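You operate a simulated robot arm through the tools that you are given. There is no shell and no other tool. Be economical: measure what you need, move in short steps, check, and stop when the job is done.

You are at the controls of a simulated robot arm. One attempt, no reset.

## Task
The card in the blue box names a bottle: pack it in the white box and latch the lid.
Fine: take the bottle from the table; leave the card in the blue box and close it. Set down upright: what you pick out.

The check looks at the end state, three seconds after you hand in, the way a careful person would. Anything else that was tipped, shoved, dropped, spilled or broken makes it a failure. A push-on lid holds only when it is set on centred and level and pressed home; a screw cap is set on level and turned clockwise until tight.

## Robot
A 7-joint arm with a fingered hand on a trunk, on a base that drives. Base frame: it is fixed to the floor where the robot stands at the start and does not move with it; the origin is under the middle of the robot, x ahead of it, y to its left, z up; the surface under the hand at the start is at about z = 760. Lengths are in mm, angles in rad, forces in N, time in s.
With the tool pointing down near the work surface it reaches from about 320 to 820 mm from the robot's upright axis, wherever it stands. Its first joint turns from -2.007 to 2.007 rad. Places, roughly: black latch [600, -300, 1000]; blue box inside [600, 100, 800]; bottle [500, -3750, 750]; box lid [600, 100, 800]; brass latch [-1100, -3800, 1100]; grey latch [-1500, -3800, 400]; table [800, -400, 800]; white box inside [600, -200, 800]; white lid [600, -100, 1100]. Payload 5 kg.
Tool frame: the origin (TCP) lies between the finger pads and is the grasp point; the fingertips stand 32 mm ahead of it; z points along the fingers, y is the line along which they close. Largest opening 160 mm; the body of the gripper starts 89 mm behind the TCP. The gripper is a hand of 4 fingers: y runs from the thumb to the fingers, the wrist lies at [0, 0, -267] in the tool frame, and closing takes about 1.5 s.
Orientation is that of the tool frame in the base frame, as a unit quaternion [w, x, y, z]. With the fingers straight down and closing along the base's y, the tool's x points along the base's -x, its y along +y and its z along -z.

## Interface
- The arm moves only by the tool jog_arm. Its argument "deltas" is text: rows parted by semicolons, each of 6 numbers parted by spaces: the shift along the tool's x, y, z in mm, then the turn, a rotation vector about the tool's x, y, z in degrees. In form: dx dy dz rx ry rz; .... A call has 1 to 12 rows; each row is the pose to reach, as a shift and turn from the pose commanded when the call began, along the tool's axes at that moment. "fingers" is the finger opening in mm, from 0 to 160, set as the call begins (left out, the last holds). Rows are played at 5 a second. More than 50 mm and 0.15 rad between two rows, or a gripper value outside its range, and nothing of the call is played. A pose out of reach is approached as far as the arm can. The call stops where the force on the tool passes 40 N (or 10 N more than at its start, if that is more) or the arm is blocked; 0.2 s more then pass. The fingers move at their own pace (about 108 mm/s each) and stop on an object; they squeeze with about 26 N. The grip force told is the motor's: it shows also when the fingers shut on nothing. Time passes only in rows, and 0.2 s behind the last, so rows that repeat a pose let the fingers close. The reply holds the time, the measured pose of the TCP, the force on the tool along the base axes, the opening and the grip force, in the units named above and with some noise, with the torque about the TCP (base axes, N m) and any sound that the robot's microphone picked up.
- Cameras (640 x 400 px; columns grow to the right, rows downward): "scene" is now at [6.9, 114.2, 1702.5]; the picture's right is [-0.57, -0.82, 0.00], its down [-0.64, 0.45, -0.62] and it looks along [0.51, -0.36, -0.78] (base axes); focal length 271 px, centre (320, 200). "wrist" rides on the gripper at [80, -4, -114] in the tool frame; the picture's right is [0.05, 1.00, 0.00], its down [-0.82, 0.04, -0.58] and it looks along [-0.58, 0.03, 0.82] (tool axes); focal length 265 px, centre (320, 200). There is no depth. A picture from a camera that has moved, and an enlarged one, comes with that camera's place and axes in the base frame and with its lens. The place of the scene camera against the robot may be out by one fixed shift of up to 18 mm in any direction.
- capture(camera): a new picture of that camera. No time passes.
- lift_body(by): slides the trunk up (or, below 0, down) by that many mm; the arm and the scene camera ride with it, the base frame stays. It gives what a move gives, with no picture.
- base_move(legs): drives the robot by 1 to 6 legs, each [ahead, turn to the left] in mm and rad, along the robot's own axes; the way and the turn of a leg run together, so that a leg with both is an arc; at most 1500 mm and 3.142 rad a leg. The arm and the cameras ride along, it lands a little off, and it stops where it bumps. It gives what a move gives.
- finger_targets(finger1, finger2, finger3, thumb_bend): sets how far each is bent, from 0 (flat) to 1 (curled in); at 0.3 the hand is open as for a grip, at 0.7 the pads meet at the TCP. One left out holds its place. A second passes; each finger stops where it meets its share of the squeeze, and holds until it gets a number again. A gripper value or a shape takes the hand back. It gives what a move gives, with no picture; readings hold the bend of each and the force on the fingers (four entries, about 0 where the hand has none), thumb and palm.
- hand_shape(shape): the hand has 4 fingers and takes this shape, open, in about a second: jaw (thumb against the fingers, like two jaws); tri (thumb and two fingers); tip (a fingertip pinch); poke (one finger out to press); point (the index stretched); flat (the hand flat); cup (the hand cupped); fist (a fist). The gripper value then closes the fingers along that shape, each until it touches; the sizes above hold for jaw. It gives what a move gives, with no picture.
- head_to(pan, tilt): turns the head with the scene camera to pan (to the left, within 2.705 rad either way) and tilt (down, from -0.506 to 1.204), counted from straight ahead of the robot. It gives what a move gives.
- close_up(camera, box): a new picture of the part [left, top, right, bottom] of that camera's present view, enlarged. No time passes.
- job_done(): hands the job in; it is judged then, once.

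Work in short steps. Places have to be worked out from the pictures, the camera data and where the tool is seen: move nearer, look again, correct. Check each grasp and each placing, and mend what went wrong. You have 120 turns and 82 pictures in all, those below and enlarged ones among them. Open the gripper and draw the arm clear of the work before you hand the job in, unless the task says otherwise; then end with one line.

The tools are called after "Call:" as a command line: name --argument value ..., lists and objects as JSON in quotes. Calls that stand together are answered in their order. jog_arm: Moves the arm, as the interface text tells. Its arguments: {"type":"object","properties":{"deltas":{"type":"string"},"fingers":{"type":"number"}},"required":["deltas"]} The other tools are called the same way: lift_body (by) slides the trunk up or down; hand_shape (shape) gives the hand a shape; finger_targets (finger1, finger2, finger3, thumb_bend) moves the fingers one by one; base_move (legs) drives the base; head_to (pan, tilt) turns the head that bears the scene camera; capture (camera) takes a picture; close_up (camera, box) takes an enlarged picture of a part of a camera's view; job_done () hands the job in.

At the start:

```text
t: 0.0
eef_pos: [540.9, -66.6, 1305.5]
ee_rot: [0.001, 0.0, 1.0, -0.001]
ft_force: [-0.2, -0.5, 0.1]
wrist_torque: [-0.01, 0.01, 0.02]
finger_gap: 159.7
gripper_force: 0.0
shape: jaw
bend: [0.3, 0.3, 0.3, 0.3]
finger forces: [0.0, 0.0, 0.1, 0.1, 0.0, 0.0]
trunk travel left (down, up): [-850.0, 140.0]
robot x, y, heading: [2.6, 2.5, -0.005]
head pan, tilt: [-0.609, 0.897]
```

scene: 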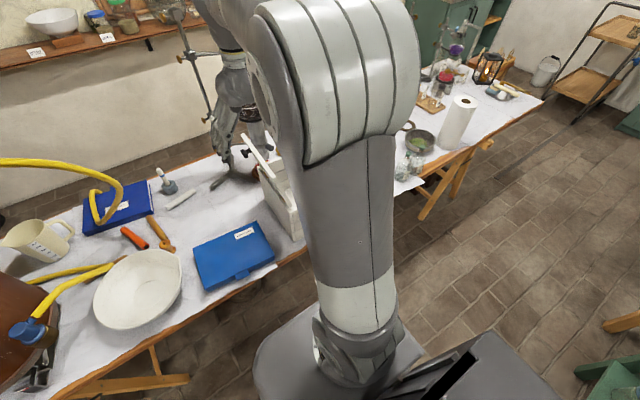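
wrist: 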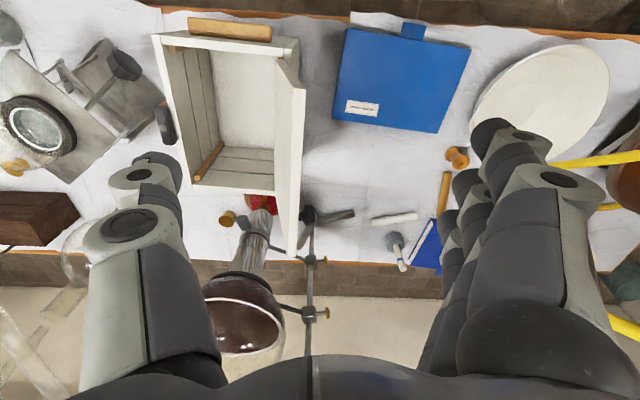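

The wrist view shows the open white box and a closed blue box with a label, plus a second blue box farther off. I'll enlarge both views to read the labels.

Call:
close_up --camera "wrist" --box '[130, 0, 510, 240]'

Call:
close_up --camera "scene" --box '[80, 140, 320, 300]'

Call:
close_up --camera "scene" --box '[380, 20, 620, 180]'

```text
1.67 times, centred on (320, 120) of wrist
camera zoom: at [461.4, -69.7, 1419.2], right [-0.05, 1.0, 0.0], down [0.82, 0.04, 0.58], along [0.58, 0.03, -0.82], focal length 442 px, centre (320, 333)
```

zoom: 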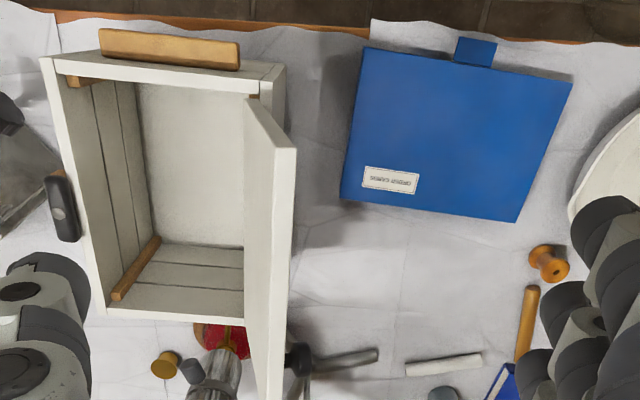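

```text
2.50 times, centred on (200, 220) of scene
camera zoom: at [6.9, 114.2, 1702.5], right [-0.57, -0.82, 0.0], down [-0.64, 0.45, -0.62], along [0.51, -0.36, -0.78], focal length 678 px, centre (620, 150)
```

zoom: 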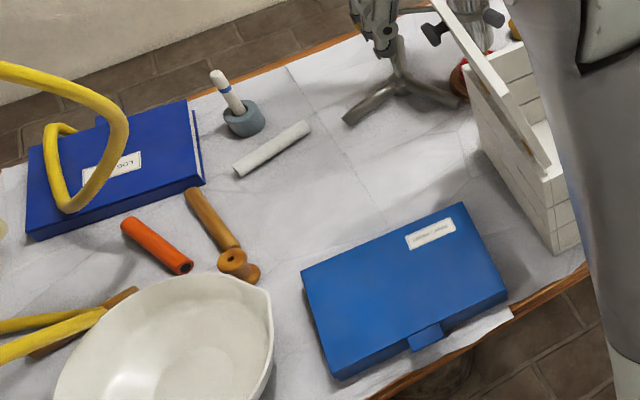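

```text
2.50 times, centred on (500, 100) of scene
camera zoom: at [6.9, 114.2, 1702.5], right [-0.57, -0.82, 0.0], down [-0.64, 0.45, -0.62], along [0.51, -0.36, -0.78], focal length 678 px, centre (-130, 450)
```

zoom: 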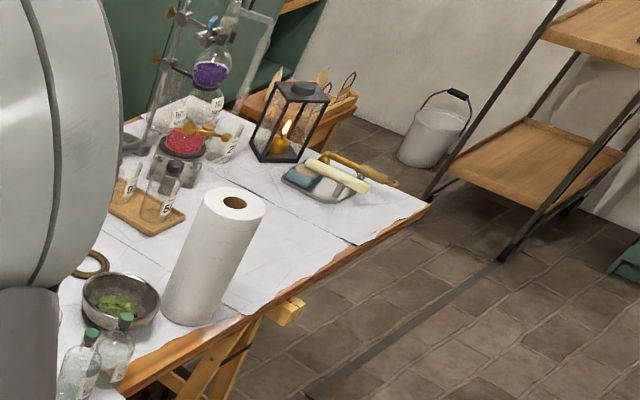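

The near blue box has a lid tab towards me, around [481, 116, 800], and the other blue item is a book. I'll move the hand closer above the tab, going left first to stay clear of the white box's raised lid.

Call:
jog_arm --deltas "10 45 0 0 0 0;20 90 10 0 0 0;40 130 20 0 0 0;60 165 50 0 0 0;80 183 90 0 0 0;100 183 135 0 0 0;111 183 180 0 0 0;111 183 225 0 0 0;111 183 270 0 0 0;111 183 305 0 0 0"

Call:
capture --camera "wrist"

Call:
capture --camera "scene"

```text
refused: row 4 steps farther than a row can; nothing moved
```

```text
76 pictures are left
camera wrist: at [461.4, -69.7, 1419.2], right [-0.05, 1.0, 0.0], down [0.82, 0.04, 0.58], along [0.58, 0.03, -0.82], focal length 265 px, centre (320, 200)
```

wrist: 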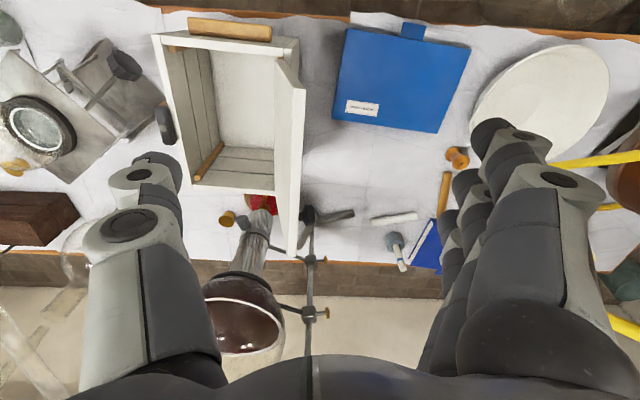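

```text
75 pictures are left
camera scene: at [6.9, 114.2, 1702.5], right [-0.57, -0.82, 0.0], down [-0.64, 0.45, -0.62], along [0.51, -0.36, -0.78], focal length 271 px, centre (320, 200)
```

scene: 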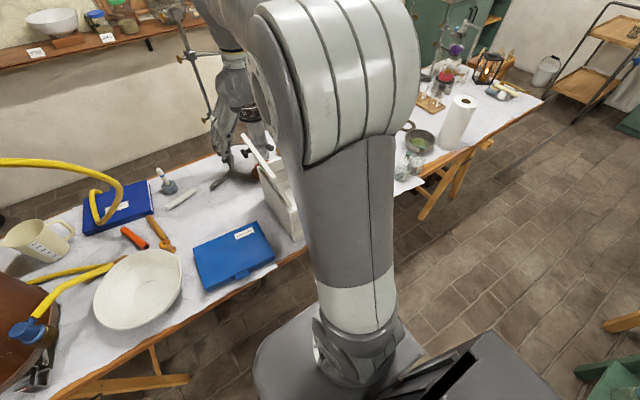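

A row stepped too far, so nothing moved. I'll repeat it with rows under 45 mm.

Call:
jog_arm --deltas "8 43 0 0 0 0;16 86 5 0 0 0;25 125 15 0 0 0;40 155 40 0 0 0;55 175 75 0 0 0;70 183 112 0 0 0;85 183 150 0 0 0;97 183 190 0 0 0;108 183 230 0 0 0;111 183 272 0 0 0;111 183 305 0 0 0;111 183 305 0 0 0"

```text
t: 2.6
eef_pos: [428.8, 117.2, 1002.1]
ee_rot: [0.0, 0.0, 1.0, 0.0]
ft_force: [-0.3, -0.1, 0.5]
wrist_torque: [0.02, -0.03, -0.03]
finger_gap: 159.9
gripper_force: 0.1
shape: jaw
bend: [0.3, 0.3, 0.3, 0.3]
finger forces: [0.1, 0.1, 0.0, 0.0, 0.0, 0.0]
trunk travel left (down, up): [-850.0, 140.0]
robot x, y, heading: [-0.4, -1.5, -0.004]
head pan, tilt: [-0.609, 0.897]
```

Arrived above the tab. I'll look from the wrist, then turn the head towards the box for a side view.

Call:
capture --camera "wrist"

Call:
head_to --pan -0.1 --tilt 0.95

Call:
capture --camera "scene"

```text
74 pictures are left
camera wrist: at [348.8, 113.5, 1114.6], right [-0.05, 1.0, 0.0], down [0.82, 0.04, 0.58], along [0.58, 0.03, -0.82], focal length 265 px, centre (320, 200)
```

wrist: 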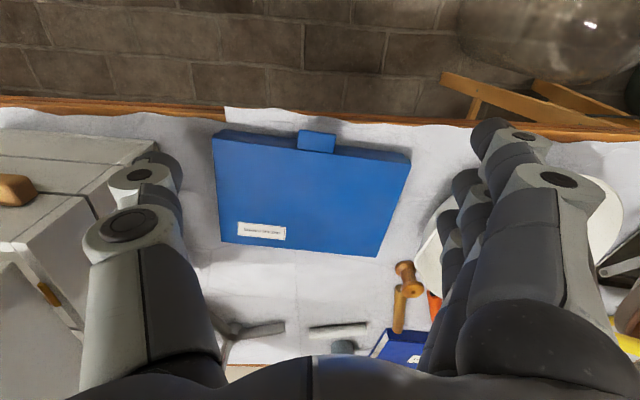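

```text
t: 3.5
eef_pos: [428.3, 117.3, 1001.9]
ee_rot: [0.0, 0.0, 1.0, 0.0]
ft_force: [0.7, -0.9, -0.9]
wrist_torque: [0.0, -0.04, 0.0]
finger_gap: 160.3
gripper_force: 0.0
shape: jaw
bend: [0.3, 0.3, 0.3, 0.3]
finger forces: [0.0, 0.1, 0.0, 0.0, 0.0, 0.0]
trunk travel left (down, up): [-850.0, 140.0]
robot x, y, heading: [-0.4, 1.0, 0.001]
head pan, tilt: [-0.099, 0.949]
```

```text
73 pictures are left
camera scene: at [17.3, 150.3, 1698.7], right [-0.1, -0.99, 0.0], down [-0.81, 0.08, -0.58], along [0.58, -0.06, -0.81], focal length 271 px, centre (320, 200)
```

scene: 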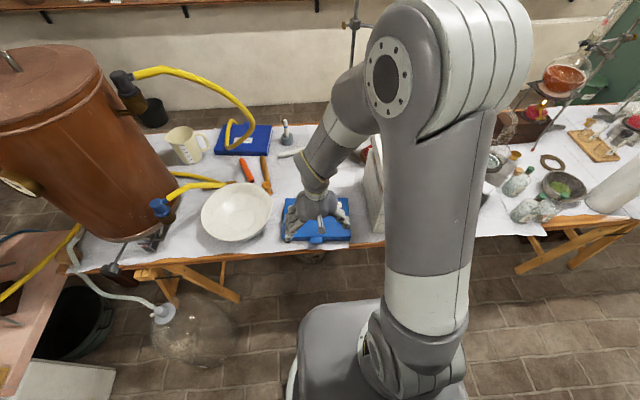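

Two views put the tab at about [481, 116, 803]. I'll enlarge it to see its form.

Call:
close_up --camera "wrist" --box '[200, 100, 420, 260]'

```text
2.50 times, centred on (310, 180) of wrist
camera zoom: at [349.3, 113.5, 1114.9], right [-0.05, 1.0, 0.0], down [0.82, 0.04, 0.58], along [0.58, 0.03, -0.82], focal length 664 px, centre (345, 250)
```

zoom: 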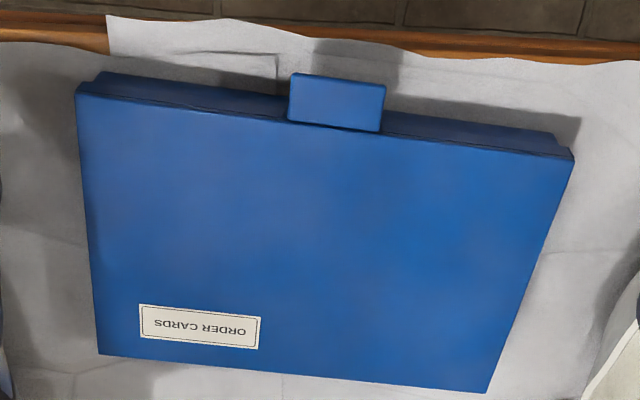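

The tab is a plate about 45 mm wide, spanning x 465–493 at z≈803 and overhanging in front of the box. I plan to hook one finger under it from the front with the tool pitched forward, so I'll back off 150 mm for room and set the poke shape.

Call:
base_move --legs '[[-150, 0]]'

Call:
hand_shape --shape "poke"

Call:
jog_arm --deltas "0 0 0 0 -7.5 0;0 0 0 0 -15 0;0 0 0 0 -22.5 0;0 0 0 0 -30 0;0 0 0 0 -37.5 0;0 0 0 0 -45 0;0 0 0 0 -45 0;0 0 0 0 -45 0"

Call:
capture --camera "wrist"

Call:
capture --camera "scene"

```text
t: 4.9
eef_pos: [279.4, 116.7, 1001.6]
ee_rot: [0.001, 0.0, 1.0, 0.001]
ft_force: [-1.5, -0.5, 1.0]
wrist_torque: [0.01, -0.06, 0.0]
finger_gap: 159.9
gripper_force: 0.1
shape: jaw
bend: [0.3, 0.3, 0.3, 0.3]
finger forces: [0.0, 0.0, 0.1, 0.0, 0.0, 0.0]
trunk travel left (down, up): [-850.0, 140.0]
robot x, y, heading: [-145.6, -0.2, -0.001]
head pan, tilt: [-0.099, 0.949]
```

```text
t: 5.8
eef_pos: [279.4, 116.7, 1001.7]
ee_rot: [0.0, 0.0, 1.0, 0.0]
ft_force: [-0.2, -1.4, -0.7]
wrist_torque: [-0.02, 0.02, -0.01]
finger_gap: 0.0
gripper_force: 0.0
shape: poke
bend: [1.0, 1.0, 1.0, 0.47]
finger forces: [0.0, 0.1, 0.0, 0.0, 0.0, 0.0]
trunk travel left (down, up): [-850.0, 140.0]
robot x, y, heading: [-147.8, -0.5, -0.002]
head pan, tilt: [-0.099, 0.949]
```

```text
t: 7.6
eef_pos: [343.5, 163.0, 986.7]
ee_rot: [0.383, -0.001, 0.924, 0.0]
ft_force: [-0.2, 0.0, -0.8]
wrist_torque: [-0.02, 0.01, 0.03]
finger_gap: 0.1
gripper_force: 0.1
shape: poke
bend: [1.0, 1.0, 1.0, 0.47]
finger forces: [0.0, 0.0, 0.0, 0.1, 0.1, 0.1]
out of reach, approached as far as the arm can: row 3, 4, 5, 6, 7, 8
trunk travel left (down, up): [-850.0, 140.0]
robot x, y, heading: [-149.2, 1.4, -0.0]
head pan, tilt: [-0.099, 0.949]
```

```text
71 pictures are left
camera wrist: at [206.8, 159.7, 1010.9], right [-0.04, 1.0, -0.04], down [0.17, 0.04, 0.98], along [0.99, 0.03, -0.17], focal length 265 px, centre (320, 200)
```

wrist: 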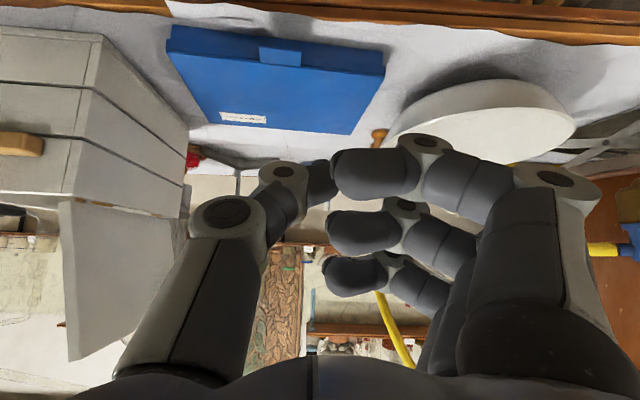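

```text
70 pictures are left
camera scene: at [-130.7, 150.7, 1698.6], right [-0.1, -0.99, 0.0], down [-0.81, 0.08, -0.58], along [0.58, -0.06, -0.81], focal length 271 px, centre (320, 200)
```

scene: 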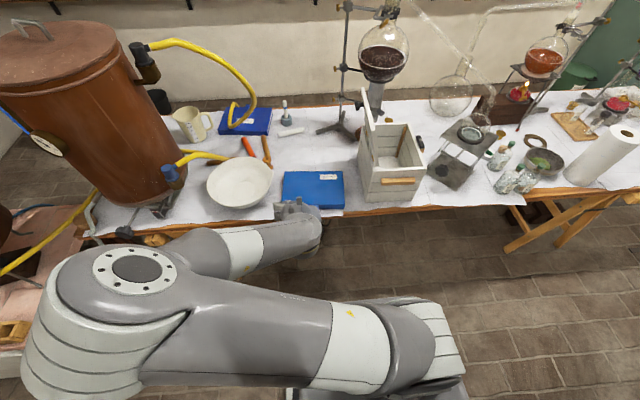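

With all three fingers curled, poke extends the thumb, which isn't what I want. I'll try the point shape and move the hand towards x≈400 so the pitch stays within reach.

Call:
hand_shape --shape "point"

Call:
capture --camera "wrist"

```text
t: 8.5
eef_pos: [341.1, 162.0, 988.9]
ee_rot: [0.383, 0.0, 0.924, 0.0]
ft_force: [-1.1, 0.9, 0.8]
wrist_torque: [0.02, 0.0, 0.03]
finger_gap: 152.2
gripper_force: 0.0
shape: point
bend: [0.3, 1.0, 1.0, 0.54]
finger forces: [0.1, 0.0, 0.1, 0.1, 0.1, 0.0]
trunk travel left (down, up): [-850.0, 140.0]
robot x, y, heading: [-149.6, -0.4, 0.004]
head pan, tilt: [-0.099, 0.949]
```

```text
69 pictures are left
camera wrist: at [205.7, 159.5, 1011.2], right [-0.04, 1.0, -0.04], down [0.17, 0.04, 0.98], along [0.98, 0.03, -0.17], focal length 265 px, centre (320, 200)
```

wrist: 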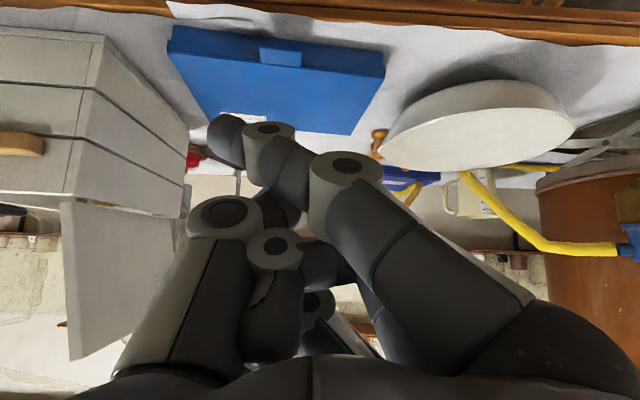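

Point's index crosses over in a way I can't place well. A closed jaw has known geometry (tips 32 mm ahead of the TCP), so I'll use that as the hook and look.

Call:
hand_shape --shape "jaw"

Call:
jog_arm --deltas "0 0 0 0 0 0;0 0 0 0 0 0;0 0 0 0 0 0;0 0 0 0 0 0;0 0 0 0 0 0;0 0 0 0 0 0;0 0 0 0 0 0;0 0 0 0 0 0" --fingers 0

Call:
capture --camera "wrist"

```text
t: 9.4
eef_pos: [341.7, 162.7, 987.6]
ee_rot: [0.383, 0.0, 0.924, 0.0]
ft_force: [-0.8, -0.2, 0.5]
wrist_torque: [0.02, 0.03, -0.01]
finger_gap: 160.0
gripper_force: 0.1
shape: jaw
bend: [0.3, 0.3, 0.3, 0.3]
finger forces: [0.0, 0.1, 0.0, 0.0, 0.0, 0.0]
trunk travel left (down, up): [-850.0, 140.0]
robot x, y, heading: [-155.1, -0.4, -0.002]
head pan, tilt: [-0.099, 0.949]
```

```text
t: 11.2
eef_pos: [342.4, 162.6, 987.3]
ee_rot: [0.383, -0.001, 0.924, 0.0]
ft_force: [-0.1, 0.1, -0.2]
wrist_torque: [-0.01, 0.0, -0.04]
finger_gap: 0.0
gripper_force: 26.1
shape: jaw
bend: [0.69, 0.63, 0.69, 0.67]
finger forces: [0.0, 0.1, 0.0, 0.0, 0.0, 0.1]
trunk travel left (down, up): [-850.0, 140.0]
robot x, y, heading: [-149.3, 3.2, 0.0]
head pan, tilt: [-0.099, 0.949]
```

```text
68 pictures are left
camera wrist: at [205.8, 159.5, 1011.1], right [-0.04, 1.0, -0.04], down [0.17, 0.04, 0.98], along [0.98, 0.03, -0.17], focal length 265 px, centre (320, 200)
```

wrist: 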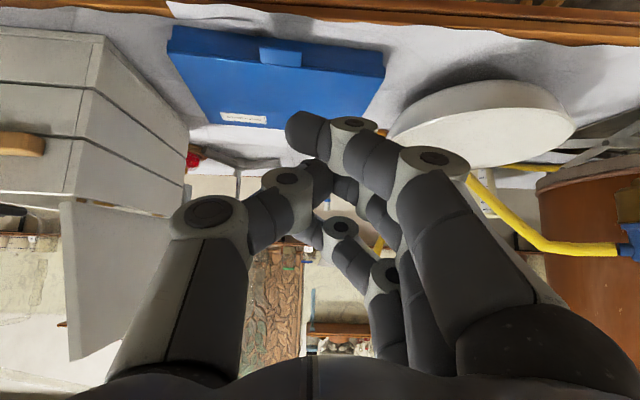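

The closed fingers stack along the tool's x with finger 3 on top when pitched. I'll leave only finger 3 extended and curl the others, then descend partway in front of the table.

Call:
finger_targets --finger1 1.0 --finger2 1.0 --finger3 0.6 --thumb_bend 0.3

Call:
jog_arm --deltas "-1 0 38 0 0 0;-3 0 76 0 0 0;-5 0 114 0 0 0;-6.4 0 150 0 0 0;-6.4 0 150 0 0 0"

Call:
capture --camera "wrist"

```text
t: 12.2
eef_pos: [341.9, 163.4, 988.2]
ee_rot: [0.384, 0.0, 0.923, 0.0]
ft_force: [1.0, -0.1, 0.1]
wrist_torque: [-0.01, -0.02, 0.01]
finger_gap: 78.2
gripper_force: 0.0
shape: fingers
bend: [1.0, 1.0, 0.6, 0.3]
finger forces: [0.0, 0.0, 0.1, 0.0, 0.0, 0.0]
trunk travel left (down, up): [-850.0, 140.0]
robot x, y, heading: [-148.0, 4.4, 0.005]
head pan, tilt: [-0.099, 0.949]
```

```text
t: 13.4
eef_pos: [453.4, 162.5, 885.2]
ee_rot: [0.383, 0.0, 0.924, -0.001]
ft_force: [0.1, -0.3, 0.9]
wrist_torque: [0.03, 0.0, 0.03]
finger_gap: 78.0
gripper_force: 0.1
shape: fingers
bend: [1.0, 1.0, 0.6, 0.3]
finger forces: [0.0, 0.1, 0.0, 0.0, 0.1, 0.0]
trunk travel left (down, up): [-850.0, 140.0]
robot x, y, heading: [-151.4, 1.1, 0.004]
head pan, tilt: [-0.099, 0.949]
```

```text
67 pictures are left
camera wrist: at [318.1, 159.1, 908.8], right [-0.04, 1.0, -0.04], down [0.17, 0.04, 0.98], along [0.99, 0.03, -0.17], focal length 265 px, centre (320, 200)
```

wrist: 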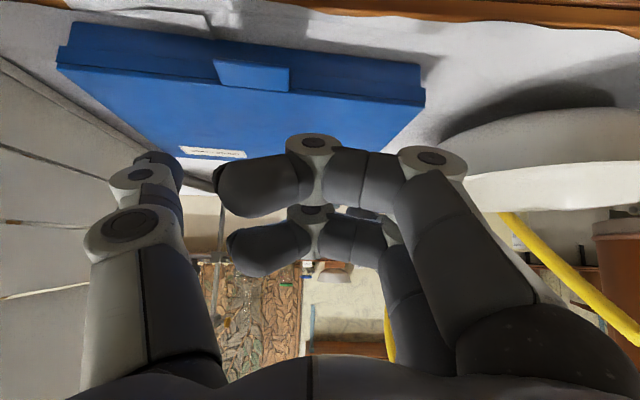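

The commanded pose follows the actual one, so the tool is at [453, 162, 885]. I'll curl the thumb, back to x≈400, shift to y≈100 and descend to below tab level in front of the table.

Call:
finger_targets --thumb_bend 0.9

Call:
jog_arm --deltas "20 -20 -20 0 0 0;37 -42 -37 0 0 0;37 -62 -37 0 0 0;60 -62 -12 0 0 0;85 -62 12 0 0 0;105 -62 32 0 0 0;114 -62 40 0 0 0;114 -62 40 0 0 0"

Call:
capture --camera "wrist"

Call:
close_up --camera "scene" --box '[210, 140, 390, 260]'

```text
t: 14.4
eef_pos: [454.8, 163.2, 886.7]
ee_rot: [0.383, 0.0, 0.924, 0.0]
ft_force: [0.0, 0.1, 0.0]
wrist_torque: [-0.02, 0.0, 0.01]
finger_gap: 45.1
gripper_force: 0.1
shape: fingers
bend: [1.0, 1.0, 0.6, 0.82]
finger forces: [0.0, 0.0, 0.1, 0.0, 0.1, 0.1]
trunk travel left (down, up): [-850.0, 140.0]
robot x, y, heading: [-150.0, 0.0, 0.002]
head pan, tilt: [-0.099, 0.949]
```

```text
t: 16.2
eef_pos: [402.2, 99.1, 779.0]
ee_rot: [0.383, 0.001, 0.924, 0.0]
ft_force: [0.0, -0.2, -0.3]
wrist_torque: [-0.02, -0.01, 0.0]
finger_gap: 45.3
gripper_force: 0.0
shape: fingers
bend: [1.0, 1.0, 0.6, 0.82]
finger forces: [0.1, 0.1, 0.0, 0.0, 0.0, 0.0]
trunk travel left (down, up): [-850.0, 140.0]
robot x, y, heading: [-150.1, -1.2, -0.001]
head pan, tilt: [-0.099, 0.949]
```

```text
66 pictures are left
camera wrist: at [266.2, 97.2, 802.2], right [-0.04, 1.0, -0.04], down [0.17, 0.04, 0.98], along [0.99, 0.03, -0.17], focal length 265 px, centre (320, 200)
```

wrist: 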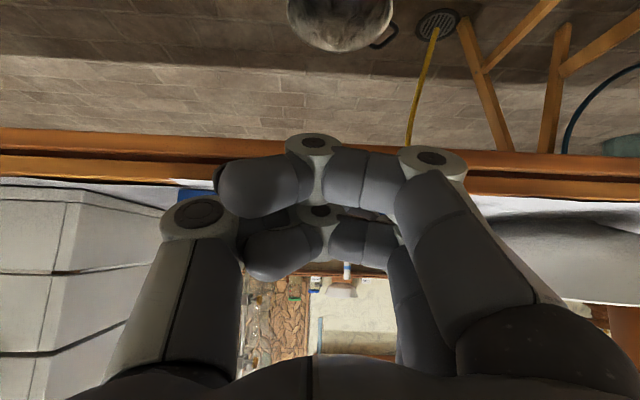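

```text
3.33 times, centred on (300, 200) of scene
camera zoom: at [-132.2, 150.5, 1698.7], right [-0.1, -0.99, 0.0], down [-0.81, 0.08, -0.58], along [0.58, -0.06, -0.81], focal length 903 px, centre (387, 200)
```

zoom: 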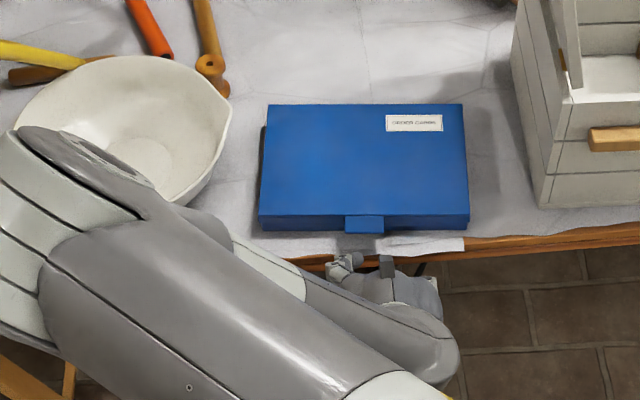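

The finger tip appears at about y=92, 23 mm right of the tab's centre. I'll shift left 23 mm, move forward 25 mm and look again.

Call:
jog_arm --deltas "0 23 0 0 0 0;-9 23 9 0 0 0;-18 23 18 0 0 0;-18 23 18 0 0 0"

Call:
close_up --camera "scene" --box '[260, 180, 350, 240]'

Call:
close_up --camera "wrist" --box '[150, 100, 450, 300]'

```text
t: 17.2
eef_pos: [428.3, 126.1, 779.7]
ee_rot: [0.383, 0.0, 0.924, 0.0]
ft_force: [-0.6, 0.2, -0.2]
wrist_torque: [0.0, 0.0, 0.01]
finger_gap: 45.4
gripper_force: 0.0
shape: fingers
bend: [1.0, 1.0, 0.6, 0.82]
finger forces: [0.1, 0.0, 0.0, 0.1, 0.0, 0.1]
trunk travel left (down, up): [-850.0, 140.0]
robot x, y, heading: [-149.4, 3.5, -0.003]
head pan, tilt: [-0.099, 0.949]
```

```text
6.67 times, centred on (305, 210) of scene
camera zoom: at [-132.3, 150.6, 1698.7], right [-0.1, -0.99, 0.0], down [-0.81, 0.08, -0.58], along [0.58, -0.06, -0.81], focal length 1807 px, centre (420, 133)
```

zoom: 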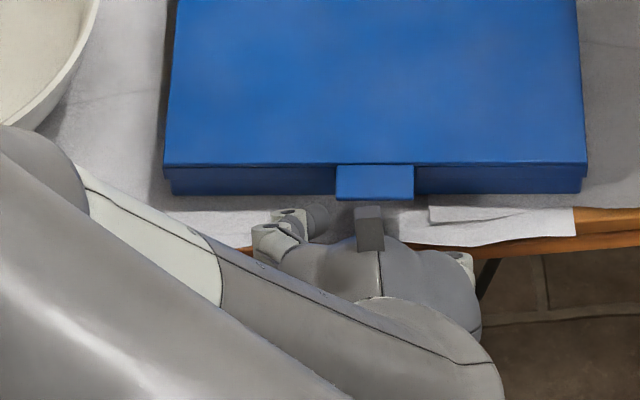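

```text
2.00 times, centred on (300, 200) of wrist
camera zoom: at [291.0, 121.9, 803.7], right [-0.04, 1.0, -0.04], down [0.17, 0.04, 0.98], along [0.99, 0.03, -0.17], focal length 531 px, centre (360, 200)
```

zoom: 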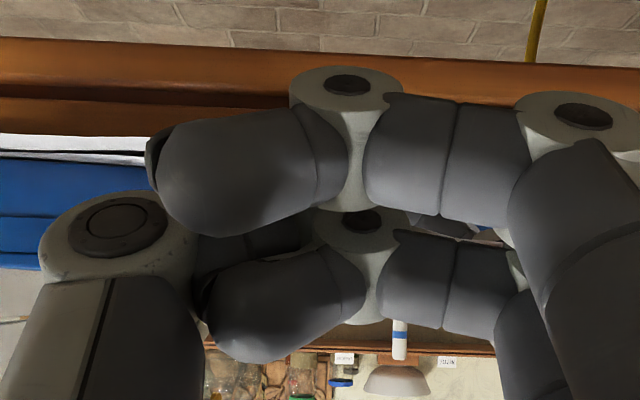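

The camera looks almost along the fingers. The dark tip at the left, y≈140, is finger 3, and the grey square is part of the hand body. So the earlier y≈102 was right: I'll back off slightly, shift right 23 mm and move forward under the tab.

Call:
jog_arm --deltas "9 0 -9 0 0 0;9 -24 -9 0 0 0;0 -24 0 0 0 0;-7 -24 7 0 0 0;-7 -24 7 0 0 0"

Call:
close_up --camera "scene" --box '[260, 180, 350, 240]'

```text
t: 18.4
eef_pos: [438.1, 101.3, 779.3]
ee_rot: [0.383, 0.0, 0.924, 0.001]
ft_force: [-2.6, 0.5, -1.0]
wrist_torque: [0.0, -0.04, 0.11]
finger_gap: 45.3
gripper_force: 0.7
shape: fingers
bend: [1.0, 1.0, 0.6, 0.82]
finger forces: [0.1, 0.0, 1.7, 0.0, 0.0, 0.0]
trunk travel left (down, up): [-850.0, 140.0]
robot x, y, heading: [-147.8, 0.2, 0.001]
head pan, tilt: [-0.099, 0.949]
```

```text
6.67 times, centred on (305, 210) of scene
camera zoom: at [-132.3, 150.5, 1698.7], right [-0.1, -1.0, 0.0], down [-0.81, 0.08, -0.58], along [0.58, -0.06, -0.81], focal length 1807 px, centre (420, 133)
```

zoom: 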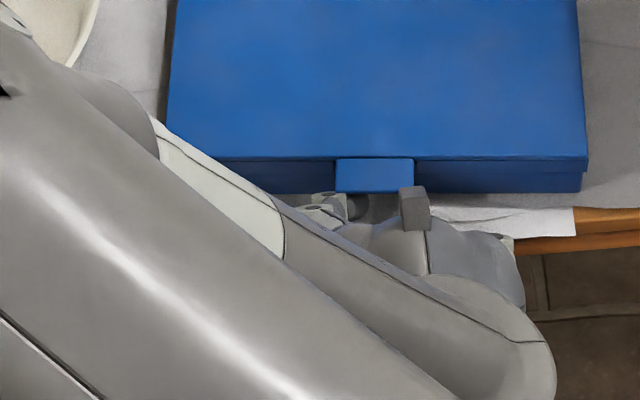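

Finger 3 touches with 1.7 N and the lid's front edge has risen slightly, so the finger is under the tab. I'll lift along an arc about the rear hinge, to about 40° first.

Call:
jog_arm --deltas "-12 0 -11 0 0 0;-25.4 0 -21.3 0 0 0;-40 0 -30 0 0 0;-54 0 -37.8 0 0 0;-70 0 -44 0 0 0;-85.2 0 -49.1 0 0 0;-101 0 -52.5 0 0 0;-117.7 0 -54.8 0 0 0;-117.7 0 -54.8 0 0 0"

Call:
capture --camera "scene"

```text
t: 20.4
eef_pos: [480.5, 101.9, 900.4]
ee_rot: [0.382, 0.0, 0.924, 0.0]
ft_force: [-1.0, -0.1, -0.7]
wrist_torque: [0.0, -0.02, 0.01]
finger_gap: 45.3
gripper_force: 0.2
shape: fingers
bend: [1.0, 1.0, 0.6, 0.82]
finger forces: [0.0, 0.1, 0.2, 0.0, 0.1, 0.0]
trunk travel left (down, up): [-850.0, 140.0]
robot x, y, heading: [-146.1, 3.2, -0.001]
head pan, tilt: [-0.099, 0.949]
```

```text
61 pictures are left
camera scene: at [-132.2, 150.6, 1698.6], right [-0.1, -0.99, 0.0], down [-0.81, 0.08, -0.58], along [0.58, -0.06, -0.81], focal length 271 px, centre (320, 200)
```

scene: 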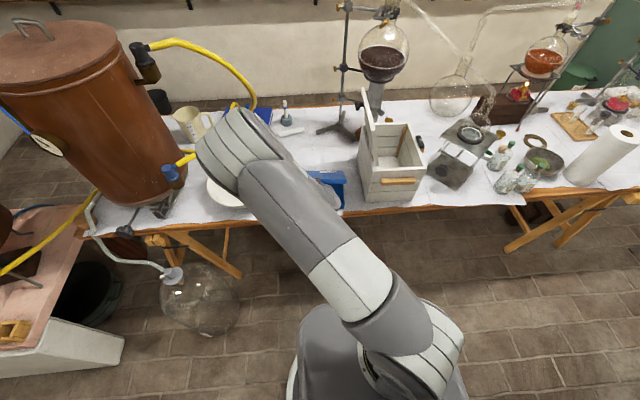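

The lid seems raised, though the arm hides most of it. I'll check with the wrist camera and an enlarged scene view.

Call:
capture --camera "wrist"

Call:
close_up --camera "scene" --box '[260, 150, 380, 230]'

```text
60 pictures are left
camera wrist: at [344.7, 97.5, 924.6], right [-0.04, 1.0, -0.04], down [0.17, 0.04, 0.98], along [0.99, 0.03, -0.17], focal length 265 px, centre (320, 200)
```

wrist: 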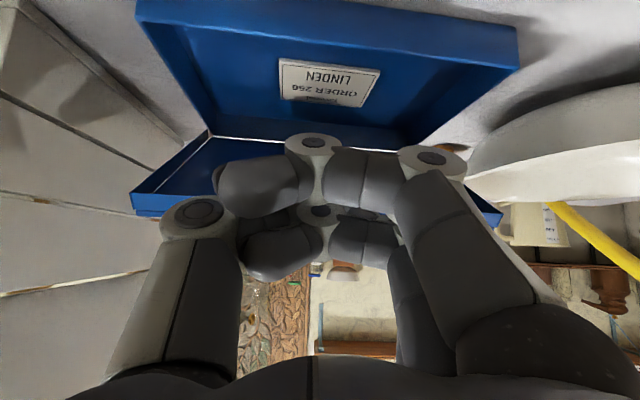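

```text
5.00 times, centred on (320, 190) of scene
camera zoom: at [-132.2, 150.6, 1698.6], right [-0.1, -0.99, 0.0], down [-0.81, 0.08, -0.58], along [0.58, -0.06, -0.81], focal length 1355 px, centre (320, 250)
```

zoom: 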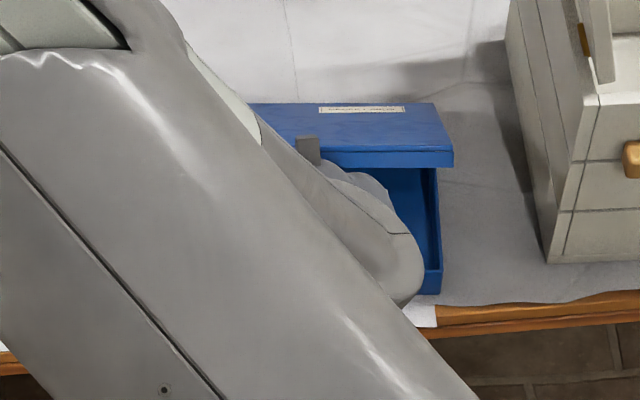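

The lid is up and the card is visible. I'll enlarge it to read it.

Call:
close_up --camera "wrist" --box '[260, 40, 400, 130]'

```text
4.44 times, centred on (330, 85) of wrist
camera zoom: at [344.7, 97.5, 924.6], right [-0.04, 1.0, -0.04], down [0.17, 0.04, 0.98], along [0.99, 0.03, -0.17], focal length 1180 px, centre (276, 711)
```

zoom: 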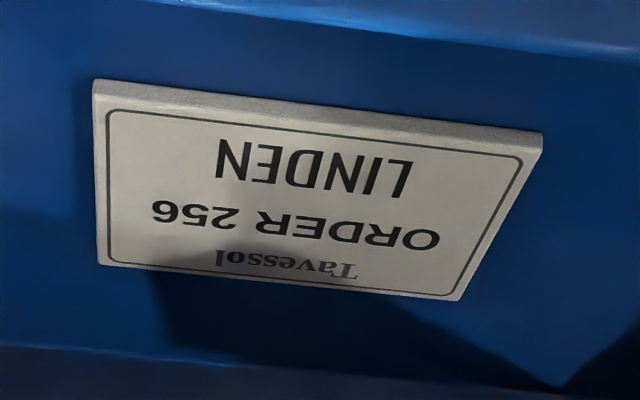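

The card reads LINDEN (order 256). I'll lower the lid along the reverse arc, then draw the finger straight back from under the tab.

Call:
jog_arm --deltas "16.7 0 2.3 0 0 0;32.5 0 5.7 0 0 0;47.7 0 10.8 0 0 0;63.7 0 17 0 0 0;77.7 0 24.8 0 0 0;92.3 0 33.5 0 0 0;105.7 0 43.8 0 0 0;117.7 0 54.8 0 0 0;118.7 0 55.8 0 0 0;132 0 42 0 0 0;146 0 28 0 0 0;160 0 14 0 0 0"

Call:
close_up --camera "scene" --box '[260, 150, 380, 230]'

```text
t: 23.0
eef_pos: [375.8, 101.2, 778.9]
ee_rot: [0.383, 0.001, 0.924, 0.0]
ft_force: [1.2, -0.5, -0.2]
wrist_torque: [0.0, 0.0, 0.03]
finger_gap: 45.5
gripper_force: 0.0
shape: fingers
bend: [1.0, 1.0, 0.6, 0.82]
finger forces: [0.1, 0.0, 0.0, 0.1, 0.0, 0.0]
trunk travel left (down, up): [-850.0, 140.0]
robot x, y, heading: [-145.6, 4.3, 0.002]
head pan, tilt: [-0.099, 0.949]
```

```text
5.00 times, centred on (320, 190) of scene
camera zoom: at [-132.5, 150.7, 1698.6], right [-0.1, -0.99, 0.0], down [-0.81, 0.08, -0.58], along [0.58, -0.06, -0.81], focal length 1355 px, centre (320, 250)
```

zoom: 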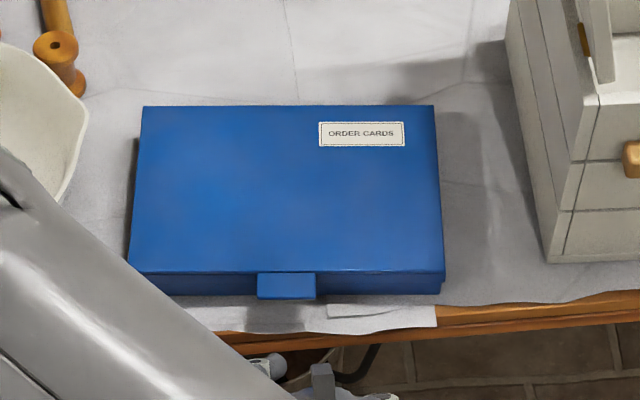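

The blue box is closed again with the card inside. I'll raise the arm, straighten the tool to point down, and turn the head to the bottles on the right of the table.

Call:
jog_arm --deltas "-30 0 -30 0 0 0;-60 0 -60 0 0 0;-90 0 -90 0 0 0;-120 0 -120 0 7.5 0;-150 0 -150 0 15 0;-180 0 -180 0 22.5 0;-205 0 -205 0 30 0;-205 0 -205 0 37.5 0;-205 0 -205 0 45 0;-205 0 -205 0 45 0"

Call:
hand_shape --shape "jaw"

Call:
head_to --pan -0.95 --tilt 0.75

Call:
capture --camera "scene"

```text
t: 25.2
eef_pos: [379.1, 99.0, 1068.1]
ee_rot: [0.0, 0.0, 1.0, 0.001]
ft_force: [-0.2, -0.2, -0.2]
wrist_torque: [0.03, 0.01, -0.01]
finger_gap: 45.4
gripper_force: 0.1
shape: fingers
bend: [1.0, 1.0, 0.6, 0.82]
finger forces: [0.0, 0.1, 0.0, 0.0, 0.0, 0.1]
trunk travel left (down, up): [-850.0, 140.0]
robot x, y, heading: [-148.8, 0.9, 0.001]
head pan, tilt: [-0.099, 0.949]
```

```text
t: 26.1
eef_pos: [378.2, 100.5, 1066.7]
ee_rot: [0.0, 0.001, 1.0, 0.0]
ft_force: [0.3, 0.1, 0.4]
wrist_torque: [-0.01, -0.03, -0.02]
finger_gap: 159.6
gripper_force: 0.1
shape: jaw
bend: [0.3, 0.3, 0.3, 0.3]
finger forces: [0.1, 0.0, 0.0, 0.0, 0.0, 0.0]
trunk travel left (down, up): [-850.0, 140.0]
robot x, y, heading: [-149.9, 1.1, -0.004]
head pan, tilt: [-0.099, 0.949]
```

```text
t: 27.3
eef_pos: [377.6, 100.4, 1067.9]
ee_rot: [0.001, 0.0, 1.0, 0.0]
ft_force: [0.6, 0.5, 0.3]
wrist_torque: [0.01, -0.04, 0.02]
finger_gap: 160.0
gripper_force: 0.1
shape: jaw
bend: [0.3, 0.3, 0.3, 0.3]
finger forces: [0.0, 0.0, 0.1, 0.0, 0.0, 0.1]
trunk travel left (down, up): [-850.0, 140.0]
robot x, y, heading: [-148.9, 1.8, -0.001]
head pan, tilt: [-0.949, 0.75]
```

```text
56 pictures are left
camera scene: at [-156.2, 90.3, 1714.2], right [-0.81, -0.58, 0.0], down [-0.4, 0.55, -0.73], along [0.43, -0.59, -0.68], focal length 271 px, centre (320, 200)
```

scene: 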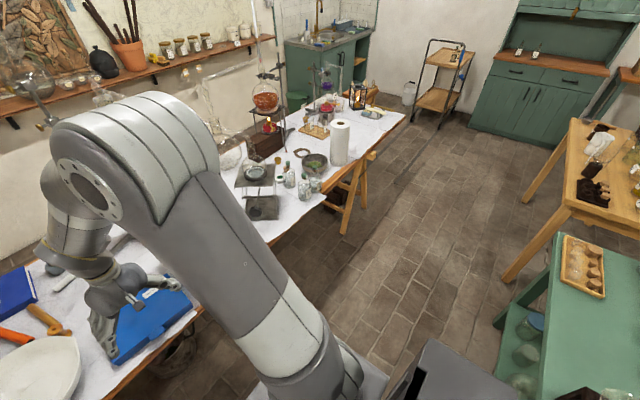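

The bottles with labels stand right of the white box, near [526, -825]. Standing at about y=-480 I can reach both them and the box, so I'll turn right, drive 480 mm, turn back and look.

Call:
base_move --legs '[[0, -1.571], [480, 0], [0, 1.571]]'

Call:
head_to --pan -0.5 --tilt 0.85

Call:
capture --camera "scene"

Call:
capture --camera "wrist"

```text
t: 37.7
eef_pos: [380.0, -368.7, 1067.3]
ee_rot: [0.001, -0.003, 1.0, -0.001]
ft_force: [0.1, 0.0, -0.1]
wrist_torque: [-0.01, 0.01, 0.04]
finger_gap: 159.8
gripper_force: 0.0
shape: jaw
bend: [0.3, 0.3, 0.3, 0.3]
finger forces: [0.0, 0.1, 0.0, 0.0, 0.1, 0.1]
trunk travel left (down, up): [-850.0, 140.0]
robot x, y, heading: [-145.1, -471.4, 0.011]
head pan, tilt: [-0.949, 0.75]
```

```text
t: 38.6
eef_pos: [379.6, -369.4, 1067.1]
ee_rot: [-0.001, -0.004, 1.0, 0.0]
ft_force: [-0.1, 0.4, 0.5]
wrist_torque: [0.01, -0.02, 0.04]
finger_gap: 160.2
gripper_force: 0.1
shape: jaw
bend: [0.3, 0.3, 0.3, 0.3]
finger forces: [0.1, 0.0, 0.0, 0.0, 0.0, 0.0]
trunk travel left (down, up): [-850.0, 140.0]
robot x, y, heading: [-149.6, -470.3, 0.005]
head pan, tilt: [-0.499, 0.85]
```

```text
55 pictures are left
camera scene: at [-134.9, -353.3, 1706.2], right [-0.47, -0.88, 0.0], down [-0.66, 0.36, -0.66], along [0.58, -0.31, -0.75], focal length 271 px, centre (320, 200)
```

scene: 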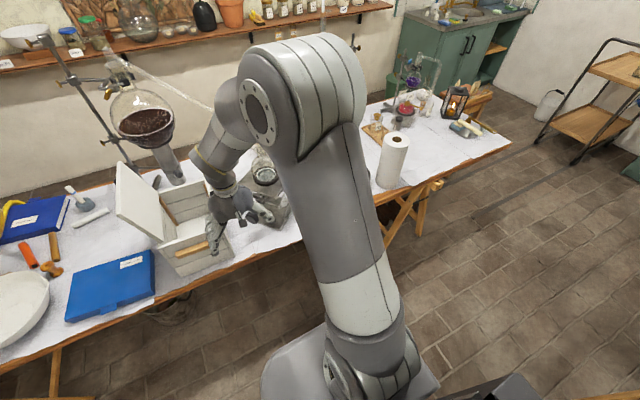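

```text
54 pictures are left
camera wrist: at [300.2, -373.7, 1180.8], right [-0.06, 1.0, 0.0], down [0.82, 0.05, 0.58], along [0.58, 0.03, -0.82], focal length 265 px, centre (320, 200)
```

wrist: 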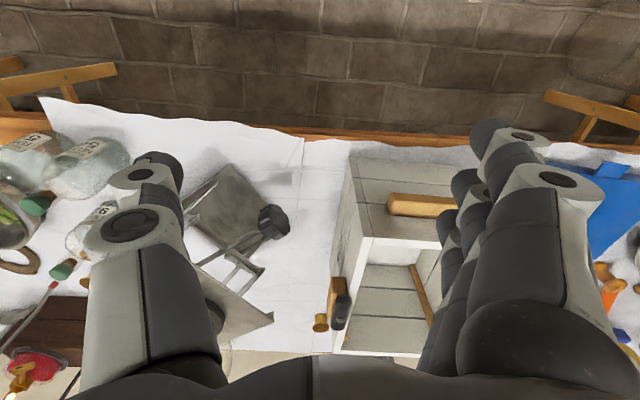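

Three or more labelled bottles appear at the left edge of the wrist view. I'll shift the hand right at this height to view them from above.

Call:
jog_arm --deltas "0 -42 0 0 0 0;0 -84 0 0 0 0;0 -126 0 0 0 0;0 -168 0 0 0 0;0 -210 0 0 0 0;0 -252 0 0 0 0;0 -294 0 0 0 0;0 -330 0 0 0 0;0 -330 0 0 0 0"

Call:
capture --camera "wrist"

Call:
capture --camera "scene"

```text
t: 40.6
eef_pos: [380.5, -700.2, 1066.8]
ee_rot: [0.0, -0.003, 1.0, 0.001]
ft_force: [0.3, 0.6, -0.1]
wrist_torque: [0.01, 0.01, 0.0]
finger_gap: 159.8
gripper_force: 0.0
shape: jaw
bend: [0.3, 0.3, 0.3, 0.3]
finger forces: [0.1, 0.1, 0.1, 0.1, 0.0, 0.0]
trunk travel left (down, up): [-850.0, 140.0]
robot x, y, heading: [-150.1, -471.8, 0.005]
head pan, tilt: [-0.499, 0.85]
```

```text
53 pictures are left
camera wrist: at [301.9, -704.4, 1180.6], right [-0.06, 1.0, 0.0], down [0.81, 0.05, 0.58], along [0.58, 0.03, -0.82], focal length 265 px, centre (320, 200)
```

wrist: 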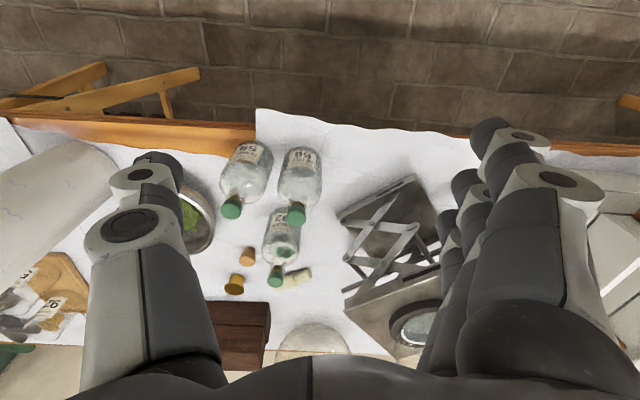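

```text
52 pictures are left
camera scene: at [-134.9, -352.7, 1706.1], right [-0.47, -0.88, 0.0], down [-0.66, 0.36, -0.66], along [0.58, -0.31, -0.75], focal length 271 px, centre (320, 200)
```

scene: 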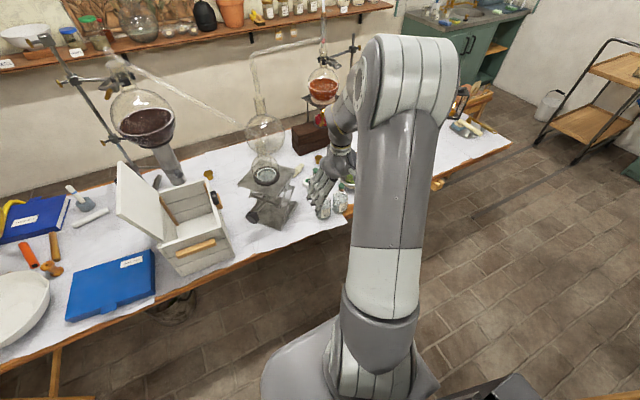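

Three green-capped bottles are in view. I'll enlarge their labels.

Call:
close_up --camera "wrist" --box '[210, 130, 340, 215]'

Call:
close_up --camera "wrist" --box '[225, 195, 335, 295]'

Call:
close_up --camera "scene" --box '[100, 140, 370, 310]'

```text
4.71 times, centred on (275, 172) of wrist
camera zoom: at [301.9, -704.4, 1180.6], right [-0.06, 1.0, 0.0], down [0.81, 0.05, 0.58], along [0.58, 0.03, -0.82], focal length 1249 px, centre (532, 329)
```

zoom: 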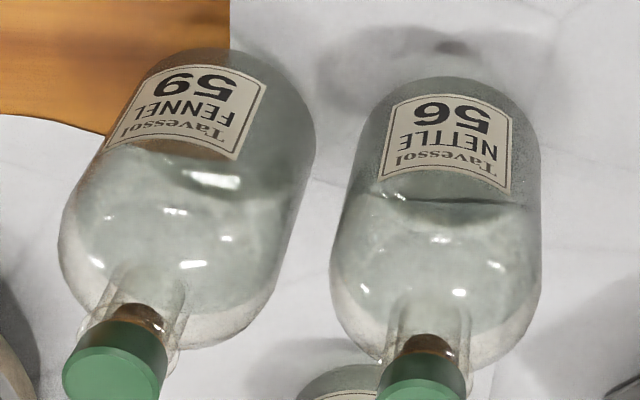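

```text
4.00 times, centred on (280, 245) of wrist
camera zoom: at [301.9, -704.4, 1180.6], right [-0.06, 1.0, 0.0], down [0.81, 0.05, 0.58], along [0.58, 0.03, -0.82], focal length 1062 px, centre (480, 20)
```

zoom: 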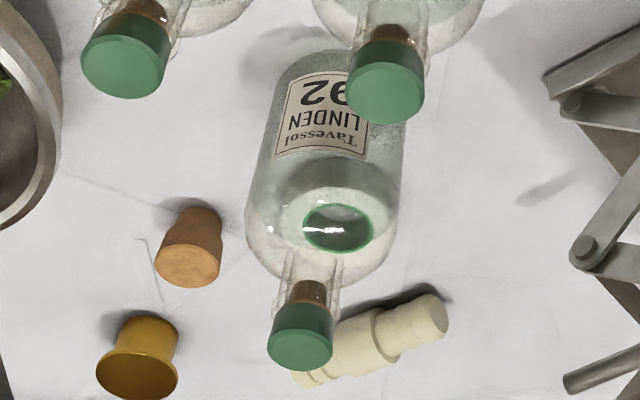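

```text
2.35 times, centred on (235, 225) of scene
camera zoom: at [-134.9, -352.7, 1706.1], right [-0.47, -0.88, 0.0], down [-0.66, 0.36, -0.66], along [0.58, -0.31, -0.75], focal length 638 px, centre (520, 141)
```

zoom: 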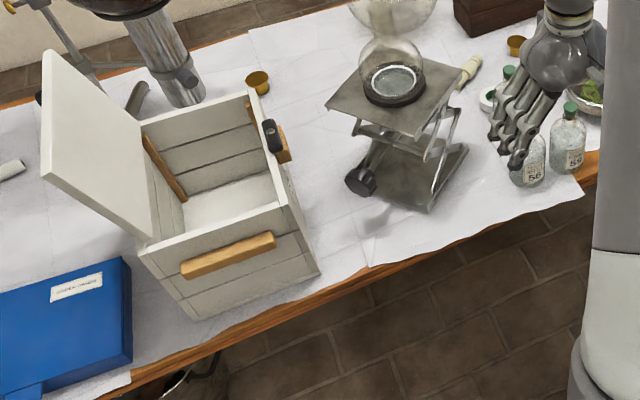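

Linden is the rear bottle, at about [655, -757] with its cap top near z=905; Nettle and Fennel stand in front of it. I'll drive ahead 140 mm to be in reach, then move the hand to look at Linden more closely.

Call:
base_move --legs '[[140, 0]]'

Call:
capture --camera "wrist"

```text
t: 42.0
eef_pos: [523.8, -698.7, 1066.1]
ee_rot: [-0.001, -0.004, 1.0, 0.0]
ft_force: [-0.3, 0.9, 0.0]
wrist_torque: [0.03, 0.04, -0.01]
finger_gap: 160.0
gripper_force: 0.1
shape: jaw
bend: [0.3, 0.3, 0.3, 0.3]
finger forces: [0.1, 0.0, 0.0, 0.1, 0.0, 0.0]
trunk travel left (down, up): [-850.0, 140.0]
robot x, y, heading: [-3.1, -476.0, 0.011]
head pan, tilt: [-0.499, 0.85]
```

```text
48 pictures are left
camera wrist: at [444.6, -702.4, 1179.8], right [-0.06, 1.0, 0.0], down [0.82, 0.05, 0.58], along [0.58, 0.04, -0.82], focal length 265 px, centre (320, 200)
```

wrist: 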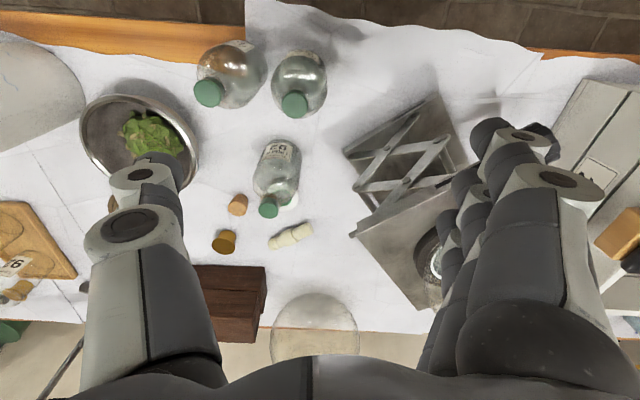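

Two views agree: Linden's axis is at [650, -755] with its cap top at z≈909. I'll narrow the opening to 110 and move over it at z≈1000, then check alignment.

Call:
jog_arm --deltas "-30 -14 15 0 0 0;-62 -28 30 0 0 0;-95 -42 45 0 0 0;-126 -56 60 0 0 0;-126 -56 66 0 0 0" --fingers 115

Call:
capture --camera "wrist"

Call:
head_to --pan -0.65 --tilt 0.85

Call:
capture --camera "scene"

```text
t: 43.2
eef_pos: [649.0, -753.6, 1000.6]
ee_rot: [0.0, -0.004, 1.0, 0.0]
ft_force: [0.9, 0.7, -0.7]
wrist_torque: [0.03, -0.01, -0.01]
finger_gap: 115.3
gripper_force: 0.1
shape: jaw
bend: [0.65, 0.65, 0.65, 0.62]
finger forces: [0.1, 0.0, 0.0, 0.0, 0.1, 0.0]
trunk travel left (down, up): [-850.0, 140.0]
robot x, y, heading: [-8.4, -475.5, 0.009]
head pan, tilt: [-0.499, 0.85]
```

```text
47 pictures are left
camera wrist: at [569.5, -757.3, 1114.2], right [-0.06, 1.0, 0.0], down [0.81, 0.05, 0.58], along [0.58, 0.03, -0.82], focal length 265 px, centre (320, 200)
```

wrist: 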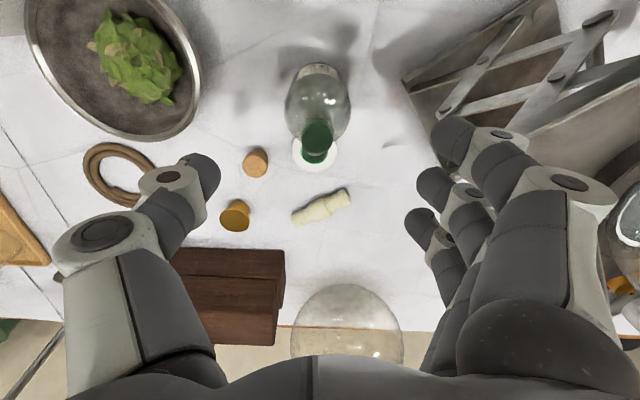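

```text
t: 43.9
eef_pos: [648.3, -754.0, 1001.1]
ee_rot: [0.0, -0.004, 1.0, 0.0]
ft_force: [0.2, -0.1, 0.2]
wrist_torque: [0.0, -0.03, 0.04]
finger_gap: 115.4
gripper_force: 0.1
shape: jaw
bend: [0.65, 0.65, 0.65, 0.62]
finger forces: [0.0, 0.0, 0.0, 0.0, 0.0, 0.0]
trunk travel left (down, up): [-850.0, 140.0]
robot x, y, heading: [-4.6, -469.8, 0.008]
head pan, tilt: [-0.649, 0.85]
```

```text
46 pictures are left
camera scene: at [-0.4, -362.2, 1706.2], right [-0.6, -0.8, 0.0], down [-0.6, 0.45, -0.66], along [0.53, -0.39, -0.75], focal length 271 px, centre (320, 200)
```

scene: 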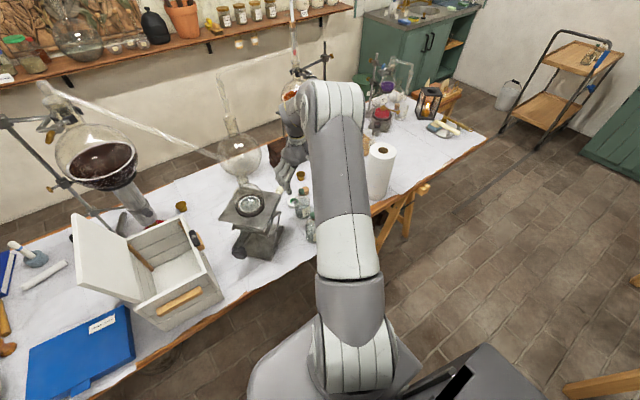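

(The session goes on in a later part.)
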